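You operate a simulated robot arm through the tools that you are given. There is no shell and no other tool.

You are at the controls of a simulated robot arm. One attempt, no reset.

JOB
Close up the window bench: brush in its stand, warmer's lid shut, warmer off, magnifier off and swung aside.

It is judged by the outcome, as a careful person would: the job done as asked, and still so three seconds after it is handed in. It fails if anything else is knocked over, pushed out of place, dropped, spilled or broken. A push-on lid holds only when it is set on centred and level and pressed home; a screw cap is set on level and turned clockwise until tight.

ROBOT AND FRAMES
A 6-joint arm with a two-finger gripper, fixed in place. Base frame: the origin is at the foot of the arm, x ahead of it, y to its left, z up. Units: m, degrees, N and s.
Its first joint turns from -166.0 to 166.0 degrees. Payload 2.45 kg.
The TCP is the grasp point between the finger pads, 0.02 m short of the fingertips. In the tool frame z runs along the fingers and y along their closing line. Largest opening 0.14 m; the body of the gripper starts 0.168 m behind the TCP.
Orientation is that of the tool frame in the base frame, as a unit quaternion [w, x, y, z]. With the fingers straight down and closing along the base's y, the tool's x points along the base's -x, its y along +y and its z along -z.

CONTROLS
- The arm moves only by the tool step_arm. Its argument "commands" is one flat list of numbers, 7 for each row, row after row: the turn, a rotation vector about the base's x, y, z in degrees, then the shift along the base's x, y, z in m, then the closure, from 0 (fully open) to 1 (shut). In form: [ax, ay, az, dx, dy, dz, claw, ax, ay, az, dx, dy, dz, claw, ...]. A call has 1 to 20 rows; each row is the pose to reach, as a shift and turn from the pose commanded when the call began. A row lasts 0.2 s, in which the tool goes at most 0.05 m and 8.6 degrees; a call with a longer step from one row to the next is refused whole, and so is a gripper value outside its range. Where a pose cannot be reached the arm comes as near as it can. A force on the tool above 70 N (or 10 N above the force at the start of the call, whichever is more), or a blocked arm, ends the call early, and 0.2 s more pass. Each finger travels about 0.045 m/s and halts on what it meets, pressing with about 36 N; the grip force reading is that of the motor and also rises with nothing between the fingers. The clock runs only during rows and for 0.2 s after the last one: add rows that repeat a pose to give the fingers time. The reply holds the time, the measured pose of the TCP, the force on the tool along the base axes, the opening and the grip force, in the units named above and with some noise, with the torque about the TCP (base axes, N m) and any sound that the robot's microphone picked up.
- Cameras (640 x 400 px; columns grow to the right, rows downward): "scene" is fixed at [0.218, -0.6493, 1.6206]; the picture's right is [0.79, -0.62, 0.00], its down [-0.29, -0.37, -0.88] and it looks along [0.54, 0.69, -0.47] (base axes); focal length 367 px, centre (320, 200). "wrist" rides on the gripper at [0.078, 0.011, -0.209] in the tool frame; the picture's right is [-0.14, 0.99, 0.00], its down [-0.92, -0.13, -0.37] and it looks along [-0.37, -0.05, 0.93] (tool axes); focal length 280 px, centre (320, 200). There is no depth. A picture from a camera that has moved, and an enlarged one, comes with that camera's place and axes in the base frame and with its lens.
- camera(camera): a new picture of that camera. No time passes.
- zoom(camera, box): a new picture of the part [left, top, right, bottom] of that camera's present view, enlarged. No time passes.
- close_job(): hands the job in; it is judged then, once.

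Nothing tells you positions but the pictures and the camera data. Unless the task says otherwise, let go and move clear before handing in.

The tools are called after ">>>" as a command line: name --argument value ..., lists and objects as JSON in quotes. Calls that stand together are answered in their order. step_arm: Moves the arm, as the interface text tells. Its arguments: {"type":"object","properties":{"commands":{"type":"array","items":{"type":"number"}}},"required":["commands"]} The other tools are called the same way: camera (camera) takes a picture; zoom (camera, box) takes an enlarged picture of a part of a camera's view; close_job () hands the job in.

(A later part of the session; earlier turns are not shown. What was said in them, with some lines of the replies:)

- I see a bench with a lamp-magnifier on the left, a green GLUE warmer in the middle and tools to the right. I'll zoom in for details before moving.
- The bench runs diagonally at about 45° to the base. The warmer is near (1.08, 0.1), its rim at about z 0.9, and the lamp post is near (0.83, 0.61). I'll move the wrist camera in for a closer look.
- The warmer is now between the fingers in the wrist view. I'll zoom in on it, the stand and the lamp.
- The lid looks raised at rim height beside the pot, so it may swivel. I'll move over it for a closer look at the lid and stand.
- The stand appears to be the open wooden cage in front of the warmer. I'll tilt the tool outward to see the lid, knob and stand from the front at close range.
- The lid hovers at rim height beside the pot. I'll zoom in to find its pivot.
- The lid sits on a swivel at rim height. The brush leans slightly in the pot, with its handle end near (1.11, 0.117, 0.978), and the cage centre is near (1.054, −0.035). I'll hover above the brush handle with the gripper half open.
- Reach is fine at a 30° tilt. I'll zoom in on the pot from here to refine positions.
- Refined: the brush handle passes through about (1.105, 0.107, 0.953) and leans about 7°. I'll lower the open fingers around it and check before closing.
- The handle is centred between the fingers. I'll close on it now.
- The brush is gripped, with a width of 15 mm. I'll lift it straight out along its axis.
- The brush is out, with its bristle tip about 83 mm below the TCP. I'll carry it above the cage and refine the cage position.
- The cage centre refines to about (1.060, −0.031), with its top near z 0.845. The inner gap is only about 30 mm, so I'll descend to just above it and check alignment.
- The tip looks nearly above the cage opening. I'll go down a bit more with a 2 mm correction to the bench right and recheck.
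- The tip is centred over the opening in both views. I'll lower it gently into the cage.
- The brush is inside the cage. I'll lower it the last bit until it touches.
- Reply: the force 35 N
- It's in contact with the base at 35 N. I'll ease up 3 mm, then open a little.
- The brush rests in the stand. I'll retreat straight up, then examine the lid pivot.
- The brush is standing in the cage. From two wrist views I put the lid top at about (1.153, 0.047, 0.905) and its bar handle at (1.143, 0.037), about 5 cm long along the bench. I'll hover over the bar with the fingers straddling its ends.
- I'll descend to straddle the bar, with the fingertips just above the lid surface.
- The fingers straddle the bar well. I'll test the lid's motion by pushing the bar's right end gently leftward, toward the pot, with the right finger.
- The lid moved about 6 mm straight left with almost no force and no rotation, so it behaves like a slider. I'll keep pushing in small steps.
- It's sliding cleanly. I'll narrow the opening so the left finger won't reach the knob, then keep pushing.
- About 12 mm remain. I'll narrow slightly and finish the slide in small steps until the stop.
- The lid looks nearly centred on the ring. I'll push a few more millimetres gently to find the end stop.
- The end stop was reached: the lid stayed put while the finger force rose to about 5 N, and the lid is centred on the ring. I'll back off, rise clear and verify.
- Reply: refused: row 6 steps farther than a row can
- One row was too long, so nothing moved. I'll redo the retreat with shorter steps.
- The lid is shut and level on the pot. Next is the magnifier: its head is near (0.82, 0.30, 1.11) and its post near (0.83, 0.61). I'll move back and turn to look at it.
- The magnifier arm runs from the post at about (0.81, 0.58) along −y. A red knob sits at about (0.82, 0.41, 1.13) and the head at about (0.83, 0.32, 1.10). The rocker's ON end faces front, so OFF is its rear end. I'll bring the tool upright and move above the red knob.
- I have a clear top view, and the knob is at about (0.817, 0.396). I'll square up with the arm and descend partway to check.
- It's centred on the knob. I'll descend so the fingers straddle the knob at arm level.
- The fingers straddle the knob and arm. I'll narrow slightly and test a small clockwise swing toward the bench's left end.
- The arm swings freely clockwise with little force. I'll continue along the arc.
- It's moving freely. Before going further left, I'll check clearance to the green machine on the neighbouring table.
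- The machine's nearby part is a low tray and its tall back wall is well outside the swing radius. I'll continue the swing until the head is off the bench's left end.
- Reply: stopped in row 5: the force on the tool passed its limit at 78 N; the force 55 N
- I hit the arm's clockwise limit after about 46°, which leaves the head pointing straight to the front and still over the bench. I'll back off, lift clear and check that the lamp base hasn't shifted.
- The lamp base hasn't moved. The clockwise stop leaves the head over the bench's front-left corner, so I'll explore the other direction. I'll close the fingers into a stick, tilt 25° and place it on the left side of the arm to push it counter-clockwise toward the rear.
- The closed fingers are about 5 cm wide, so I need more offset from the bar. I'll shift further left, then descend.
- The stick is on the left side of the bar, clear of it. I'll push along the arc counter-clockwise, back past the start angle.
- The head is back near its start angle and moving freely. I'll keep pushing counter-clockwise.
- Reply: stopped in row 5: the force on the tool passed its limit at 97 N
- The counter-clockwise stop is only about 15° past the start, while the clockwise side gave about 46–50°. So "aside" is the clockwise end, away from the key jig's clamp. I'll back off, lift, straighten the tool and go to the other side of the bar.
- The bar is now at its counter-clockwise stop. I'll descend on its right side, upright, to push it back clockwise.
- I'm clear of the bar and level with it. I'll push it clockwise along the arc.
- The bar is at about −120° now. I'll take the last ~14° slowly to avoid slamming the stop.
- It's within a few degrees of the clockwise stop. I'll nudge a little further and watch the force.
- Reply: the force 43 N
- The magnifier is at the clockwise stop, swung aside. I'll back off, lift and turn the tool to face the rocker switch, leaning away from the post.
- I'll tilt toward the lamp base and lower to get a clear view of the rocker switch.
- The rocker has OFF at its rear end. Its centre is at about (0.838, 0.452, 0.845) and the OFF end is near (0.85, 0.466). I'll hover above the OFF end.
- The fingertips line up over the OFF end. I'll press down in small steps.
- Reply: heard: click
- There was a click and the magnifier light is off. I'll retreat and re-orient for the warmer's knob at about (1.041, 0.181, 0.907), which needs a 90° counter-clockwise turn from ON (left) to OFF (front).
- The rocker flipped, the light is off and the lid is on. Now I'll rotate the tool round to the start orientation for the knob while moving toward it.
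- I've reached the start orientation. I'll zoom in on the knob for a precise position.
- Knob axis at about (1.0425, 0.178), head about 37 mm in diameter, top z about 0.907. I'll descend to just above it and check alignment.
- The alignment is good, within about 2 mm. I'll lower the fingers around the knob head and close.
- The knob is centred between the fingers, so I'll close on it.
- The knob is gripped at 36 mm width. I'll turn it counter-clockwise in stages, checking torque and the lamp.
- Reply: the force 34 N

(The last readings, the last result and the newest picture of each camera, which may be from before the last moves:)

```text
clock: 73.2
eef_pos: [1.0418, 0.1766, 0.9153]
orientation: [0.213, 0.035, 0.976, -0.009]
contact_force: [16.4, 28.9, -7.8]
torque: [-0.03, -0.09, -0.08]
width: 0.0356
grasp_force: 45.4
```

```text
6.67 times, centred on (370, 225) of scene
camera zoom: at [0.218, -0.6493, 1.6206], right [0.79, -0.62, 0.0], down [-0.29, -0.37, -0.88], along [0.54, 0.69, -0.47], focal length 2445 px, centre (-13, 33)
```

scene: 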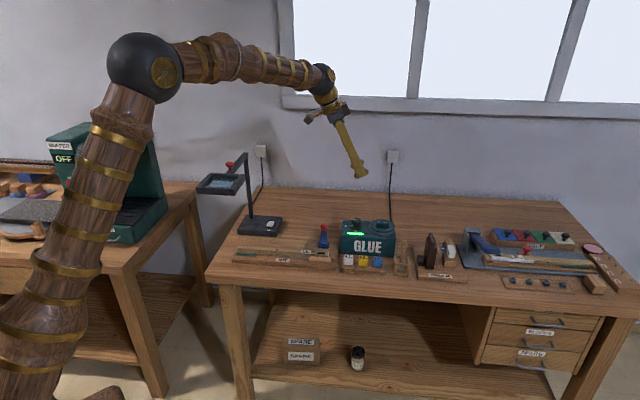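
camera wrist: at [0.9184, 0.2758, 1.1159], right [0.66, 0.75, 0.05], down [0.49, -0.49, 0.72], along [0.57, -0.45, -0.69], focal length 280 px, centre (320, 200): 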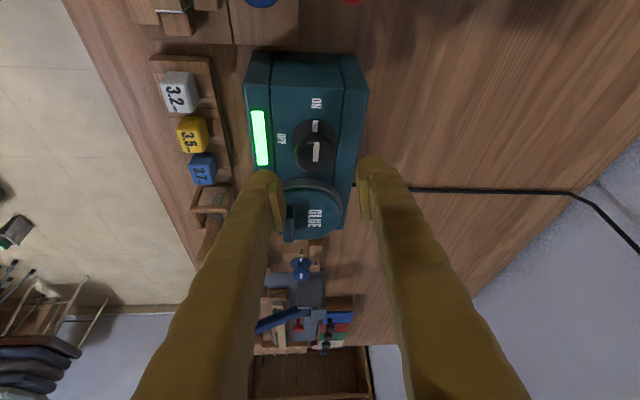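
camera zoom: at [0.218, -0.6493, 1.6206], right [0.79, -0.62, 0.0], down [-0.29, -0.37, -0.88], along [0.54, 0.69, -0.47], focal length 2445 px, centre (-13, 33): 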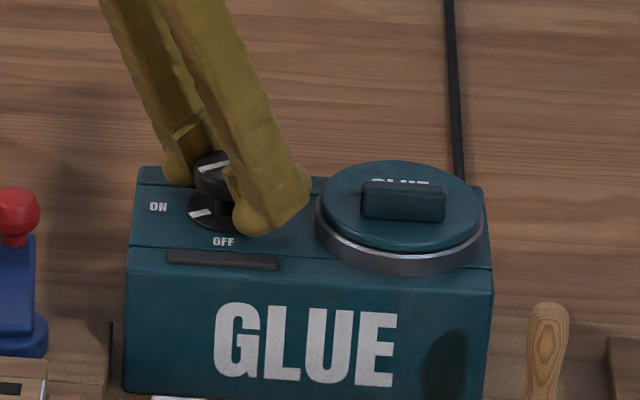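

The lamp went out already. There's a side load of about 34 N, so I'll relax the position slightly as I continue toward the OFF mark.

>>> step_arm --commands '[0, 0, 4, 0.0008, 0.001, 0, 0.85, 0, 0, 8, 0.001, 0.002, 0, 0.85, 0, 0, 12, 0.001, 0.002, 0, 0.85, 0, 0, 12, 0.001, 0.002, 0, 0.85]'

>>> zoom --camera "wrist" --box '[220, 90, 420, 240]'

```text
clock: 74.2
eef_pos: [1.0421, 0.176, 0.9142]
orientation: [0.212, -0.067, 0.975, 0.013]
contact_force: [-15.8, 9.0, 2.3]
torque: [-0.21, 0.23, -0.04]
width: 0.0359
grasp_force: 45.1
```

```text
2.67 times, centred on (320, 165) of wrist
camera zoom: at [0.8842, 0.1678, 1.0709], right [-0.01, 1.0, 0.05], down [0.69, -0.03, 0.72], along [0.72, 0.04, -0.69], focal length 748 px, centre (320, 293)
```

zoom: 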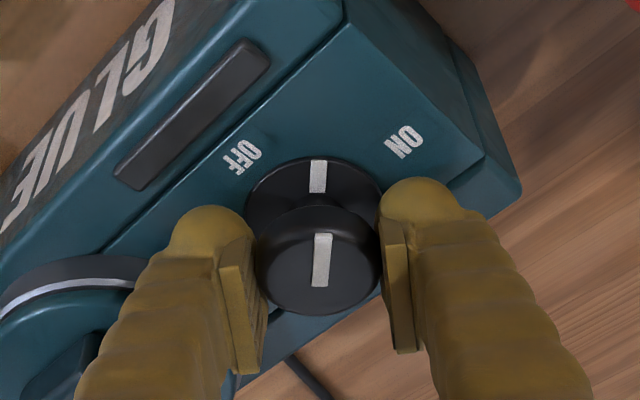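

>>> step_arm --commands '[0, 0, 4, 0, 0, 0, 0.85, 0, 0, 8, 0, 0, 0, 0.85, 0, 0, 12, -0.0005, 0, 0, 0.85, 0, 0, 16, -0.0005, 0, 0, 0.85, 0, 0, 20, -0.0005, 0.0005, 0, 0.85, 0, 0, 24, -0.0005, 0.0005, 0, 0.85, 0, 0, 24, -0.0005, 0.0005, 0, 0.85]'

>>> zoom --camera "wrist" --box '[220, 90, 420, 240]'

>>> zoom --camera "scene" --box '[330, 195, 410, 255]'

```text
clock: 75.8
eef_pos: [1.0415, 0.1795, 0.9134]
orientation: [0.206, -0.268, 0.94, 0.057]
contact_force: [-9.1, 7.9, -9.2]
torque: [-0.17, -0.1, -0.03]
width: 0.0357
grasp_force: 44.9
```

```text
2.67 times, centred on (320, 165) of wrist
camera zoom: at [0.9018, 0.1051, 1.0708], right [-0.42, 0.91, 0.05], down [0.65, 0.25, 0.72], along [0.64, 0.33, -0.69], focal length 748 px, centre (320, 293)
```

zoom: 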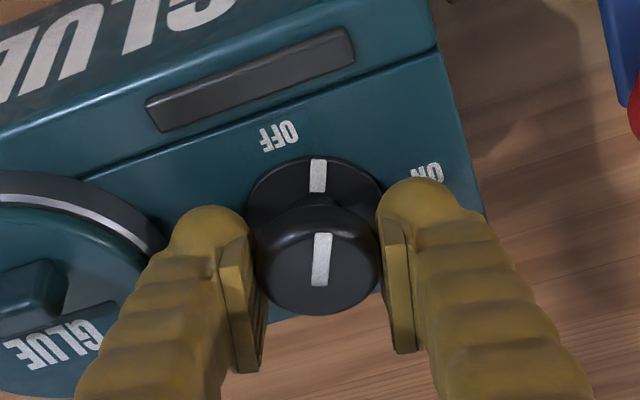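

```text
6.67 times, centred on (370, 225) of scene
camera zoom: at [0.218, -0.6493, 1.6206], right [0.79, -0.62, 0.0], down [-0.29, -0.37, -0.88], along [0.54, 0.69, -0.47], focal length 2445 px, centre (-13, 33)
```

zoom: 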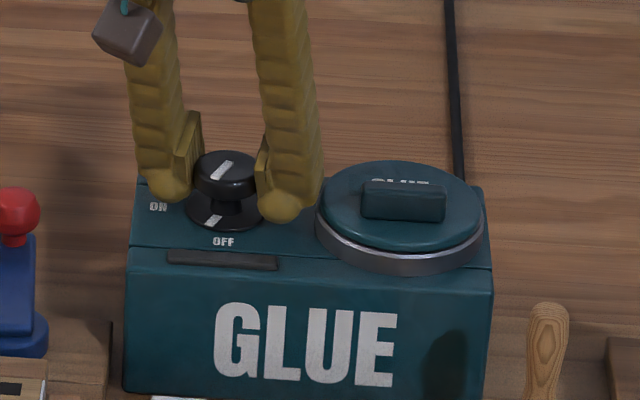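

About 22° remain. I'll continue in small steps and watch clearance to the lid.

>>> step_arm --commands '[0, 0, 4, 0, 0, 0, 0.85, 0, 0, 8, 0, 0, 0, 0.85, 0, 0, 12, 0, 0, 0, 0.85, 0, 0, 12, 0, 0, 0, 0.85]'

>>> zoom --camera "wrist" --box '[220, 90, 420, 240]'

>>> zoom --camera "scene" --box '[330, 195, 410, 255]'

```text
clock: 76.8
eef_pos: [1.0417, 0.1794, 0.9141]
orientation: [0.199, -0.364, 0.906, 0.078]
contact_force: [-14.8, 13.4, -8.3]
torque: [-0.12, 0.07, -0.07]
width: 0.0357
grasp_force: 45.1
```

```text
2.67 times, centred on (320, 165) of wrist
camera zoom: at [0.92, 0.0779, 1.0709], right [-0.6, 0.8, 0.05], down [0.58, 0.38, 0.72], along [0.56, 0.46, -0.69], focal length 748 px, centre (320, 293)
```

zoom: 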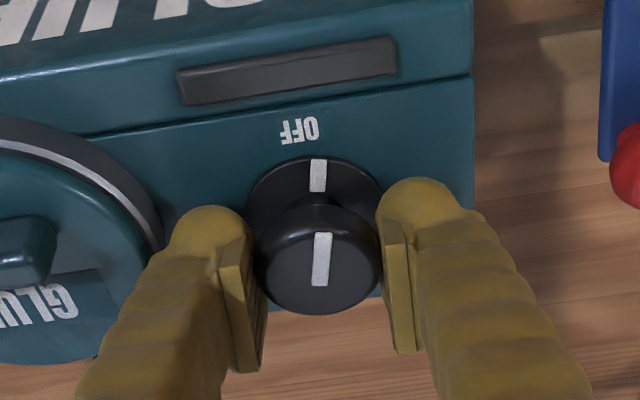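

```text
6.67 times, centred on (370, 225) of scene
camera zoom: at [0.218, -0.6493, 1.6206], right [0.79, -0.62, 0.0], down [-0.29, -0.37, -0.88], along [0.54, 0.69, -0.47], focal length 2445 px, centre (-13, 33)
```

zoom: 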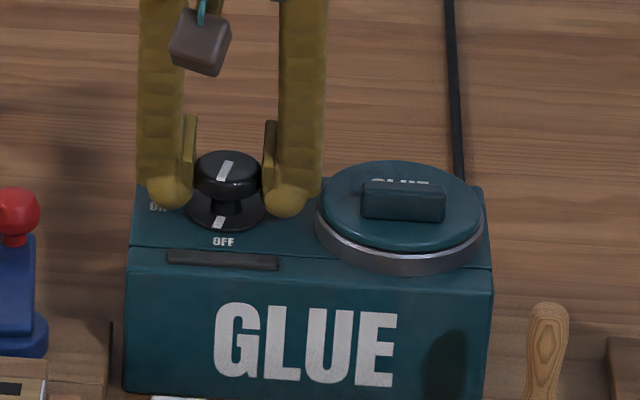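

>>> step_arm --commands '[0, 0, 3, -0.0005, 0.0005, 0, 0.85, 0, 0, 6, -0.0008, 0.0008, 0, 0.85, 0, 0, 9, -0.0008, 0.0008, 0, 0.85, 0, 0, 11, -0.0008, 0.0008, 0, 0.85, 0, 0, 11, -0.0008, 0.0008, 0, 0.85]'

>>> zoom --camera "wrist" --box '[220, 90, 420, 240]'

>>> zoom --camera "scene" --box '[330, 195, 410, 255]'

```text
clock: 78.0
eef_pos: [1.0402, 0.1796, 0.9155]
orientation: [0.191, -0.45, 0.867, 0.097]
contact_force: [-0.1, 2.9, -13.8]
torque: [-0.09, -0.28, 0.02]
width: 0.0357
grasp_force: 45.1
```

```text
2.67 times, centred on (320, 165) of wrist
camera zoom: at [0.941, 0.057, 1.0709], right [-0.74, 0.67, 0.05], down [0.5, 0.49, 0.72], along [0.46, 0.56, -0.69], focal length 748 px, centre (320, 293)
```

zoom: 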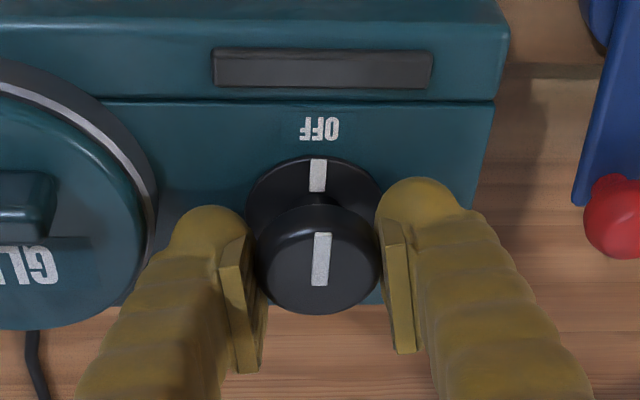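

```text
6.67 times, centred on (370, 225) of scene
camera zoom: at [0.218, -0.6493, 1.6206], right [0.79, -0.62, 0.0], down [-0.29, -0.37, -0.88], along [0.54, 0.69, -0.47], focal length 2445 px, centre (-13, 33)
```

zoom: 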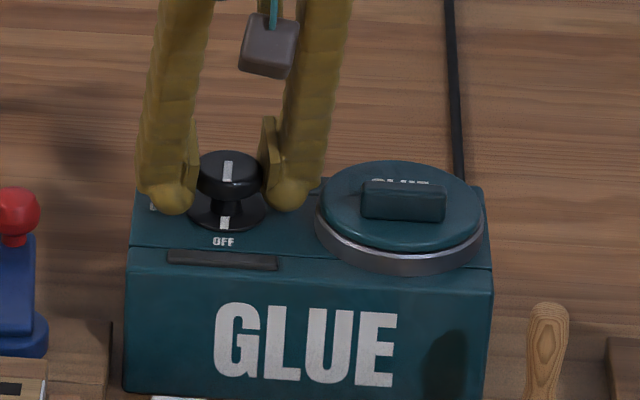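

The pointer is exactly at OFF and the indicator is dark. I'll open a few millimetres and lift straight off.

>>> step_arm --commands '[0, 0, 0, 0, 0, 0, 0.75, 0, 0, 0, 0, 0, 0, 0.68, 0, 0, 0, 0, 0, 0, 0.68, 0, 0, 0, 0, 0, 0, 0.68]'

>>> zoom --camera "wrist" --box '[220, 90, 420, 240]'

```text
clock: 79.0
eef_pos: [1.0407, 0.1793, 0.9149]
orientation: [0.191, -0.449, 0.868, 0.096]
contact_force: [0.0, 0.1, -0.4]
torque: [-0.02, 0.02, 0.04]
width: 0.0449
grasp_force: 0.0
```

```text
2.67 times, centred on (320, 165) of wrist
camera zoom: at [0.9408, 0.0572, 1.0712], right [-0.74, 0.67, 0.05], down [0.5, 0.48, 0.72], along [0.46, 0.56, -0.69], focal length 748 px, centre (320, 293)
```

zoom: 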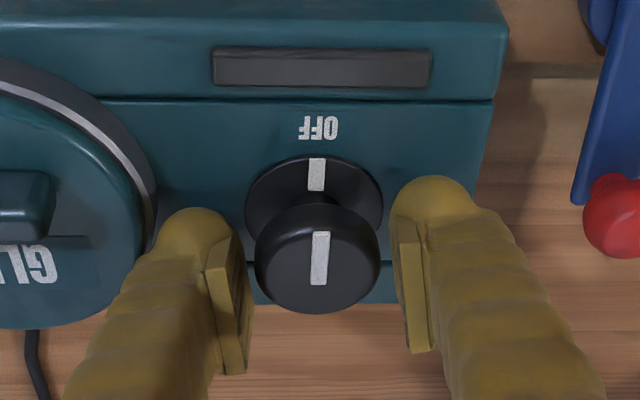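

The fingers are free of the knob with no contact force. I'll lift straight up and retreat, then inspect everything.

>>> step_arm --commands '[0, 0, 0, 0, 0, 0.02, 0.68, 0, 0, 0, 0, 0, 0.05, 0.68, 0, 0, 0, 0, 0, 0.09, 0.68, 0, 0, 0, 0, 0, 0.13, 0.68, 0, 0, 0, -0.02, -0.02, 0.17, 0.68, 0, 0, 0, -0.05, -0.04, 0.2, 0.68, 0, 0, 0, -0.09, -0.06, 0.22, 0.68, 0, 0, 0, -0.13, -0.08, 0.24, 0.68, 0, 0, 0, -0.13, -0.08, 0.24, 0.68]'

>>> camera --camera "scene"

>>> camera --camera "wrist"

>>> zoom --camera "scene" --box '[310, 200, 470, 300]'

>>> zoom --camera "scene" --box '[180, 130, 340, 280]'

```text
clock: 81.0
eef_pos: [0.911, 0.0998, 1.1545]
orientation: [0.191, -0.449, 0.868, 0.097]
contact_force: [-0.4, 0.1, 0.3]
torque: [-0.01, 0.04, 0.01]
width: 0.0449
grasp_force: 0.0
```

```text
taken
```

scene: 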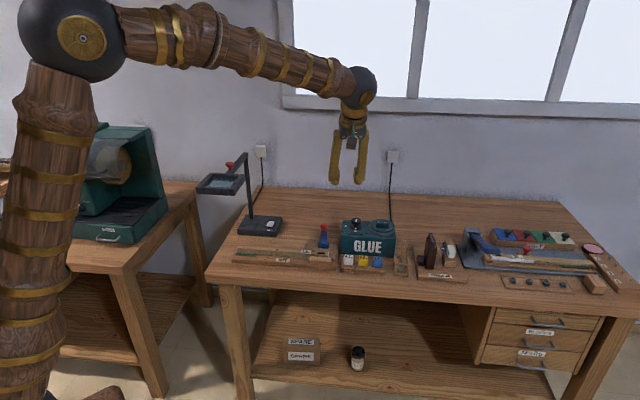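

```text
taken
camera wrist: at [0.8108, -0.0229, 1.3112], right [-0.74, 0.67, 0.05], down [0.5, 0.48, 0.72], along [0.46, 0.56, -0.69], focal length 280 px, centre (320, 200)
```

wrist: 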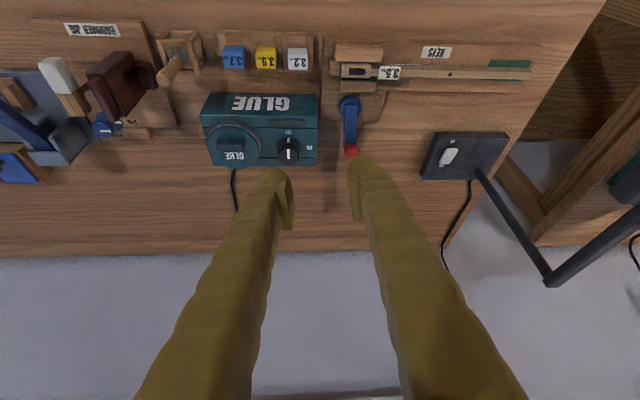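

```text
4.00 times, centred on (390, 250) of scene
camera zoom: at [0.218, -0.6493, 1.6206], right [0.79, -0.62, 0.0], down [-0.29, -0.37, -0.88], along [0.54, 0.69, -0.47], focal length 1467 px, centre (40, 0)
```

zoom: 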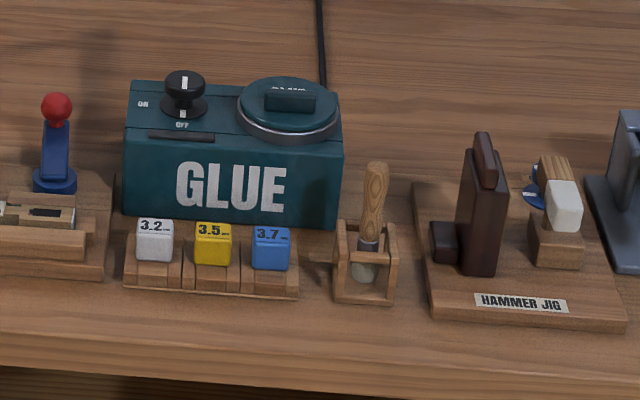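

```text
2.67 times, centred on (260, 205) of scene
camera zoom: at [0.218, -0.6493, 1.6206], right [0.79, -0.62, 0.0], down [-0.29, -0.37, -0.88], along [0.54, 0.69, -0.47], focal length 978 px, centre (480, 187)
```

zoom: 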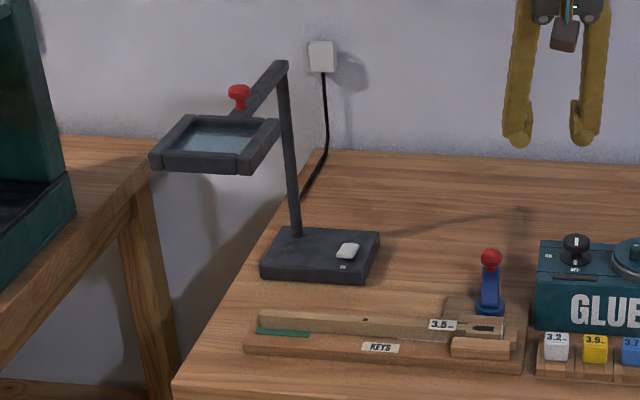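

Everything looks right. I'll take one last close look at the lid and the brush from the wrist camera.

>>> zoom --camera "wrist" --box '[150, 20, 330, 180]'

>>> zoom --camera "scene" --box '[360, 210, 420, 245]'

```text
2.50 times, centred on (240, 100) of wrist
camera zoom: at [0.8108, -0.0229, 1.3112], right [-0.74, 0.67, 0.05], down [0.5, 0.48, 0.72], along [0.46, 0.56, -0.69], focal length 701 px, centre (520, 450)
```

zoom: 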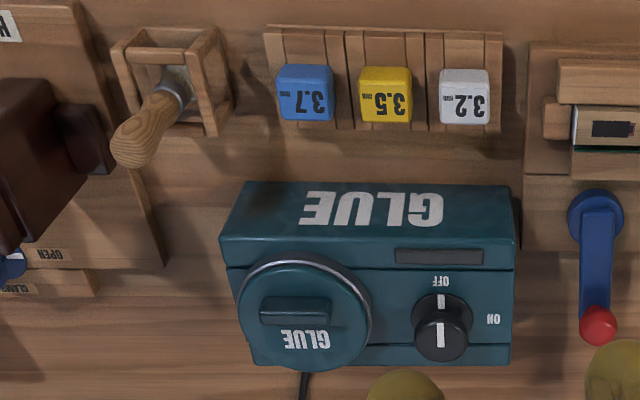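

```text
10.67 times, centred on (390, 228) of scene
camera zoom: at [0.218, -0.6493, 1.6206], right [0.79, -0.62, 0.0], down [-0.29, -0.37, -0.88], along [0.54, 0.69, -0.47], focal length 3912 px, centre (-427, -93)
```

zoom: 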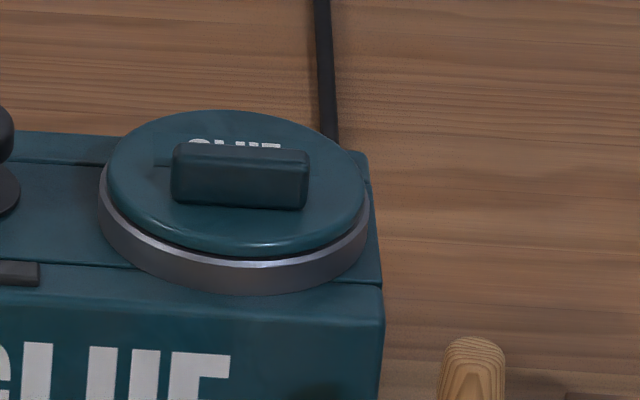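

The lid is centred and level on the pot and the knob points to OFF with its lamp dark. The brush stands in its cage. The magnifier light is off and its head is swung to its stop, away from the work area. The gripper is clear, so I'm handing the job in.

>>> close_job

```text
The job is handed in.
```

The window bench is closed up and handed in; I haven't seen how it was judged. The final pictures showed:

- **Brush:** it stands bristles-down in the wooden cage in front of the warmer, which I took to be its stand because the cage has no label.
- **Warmer lid:** it slid over the pot until it met its stop, and sits centred and level.
- **Warmer:** the knob points to OFF and the green indicator is dark.
- **Magnifier switch:** I pressed the OFF end of the rocker, heard a click, and the light went out.
- **Magnifier arm:** it is swung about 46–50° clockwise to its stop. The head now hangs over the bench's front-left corner, partly past the left edge, away from the key clamp.

I chose the clockwise side because the arm stops only about 15° past its start the other way. At 46–50° the head may still be over the left end of the key jig.

While finding the two stops I pushed against them with 78 N and 97 N. The lamp base stayed where it was, and I saw nothing else on the bench knocked over or out of place.
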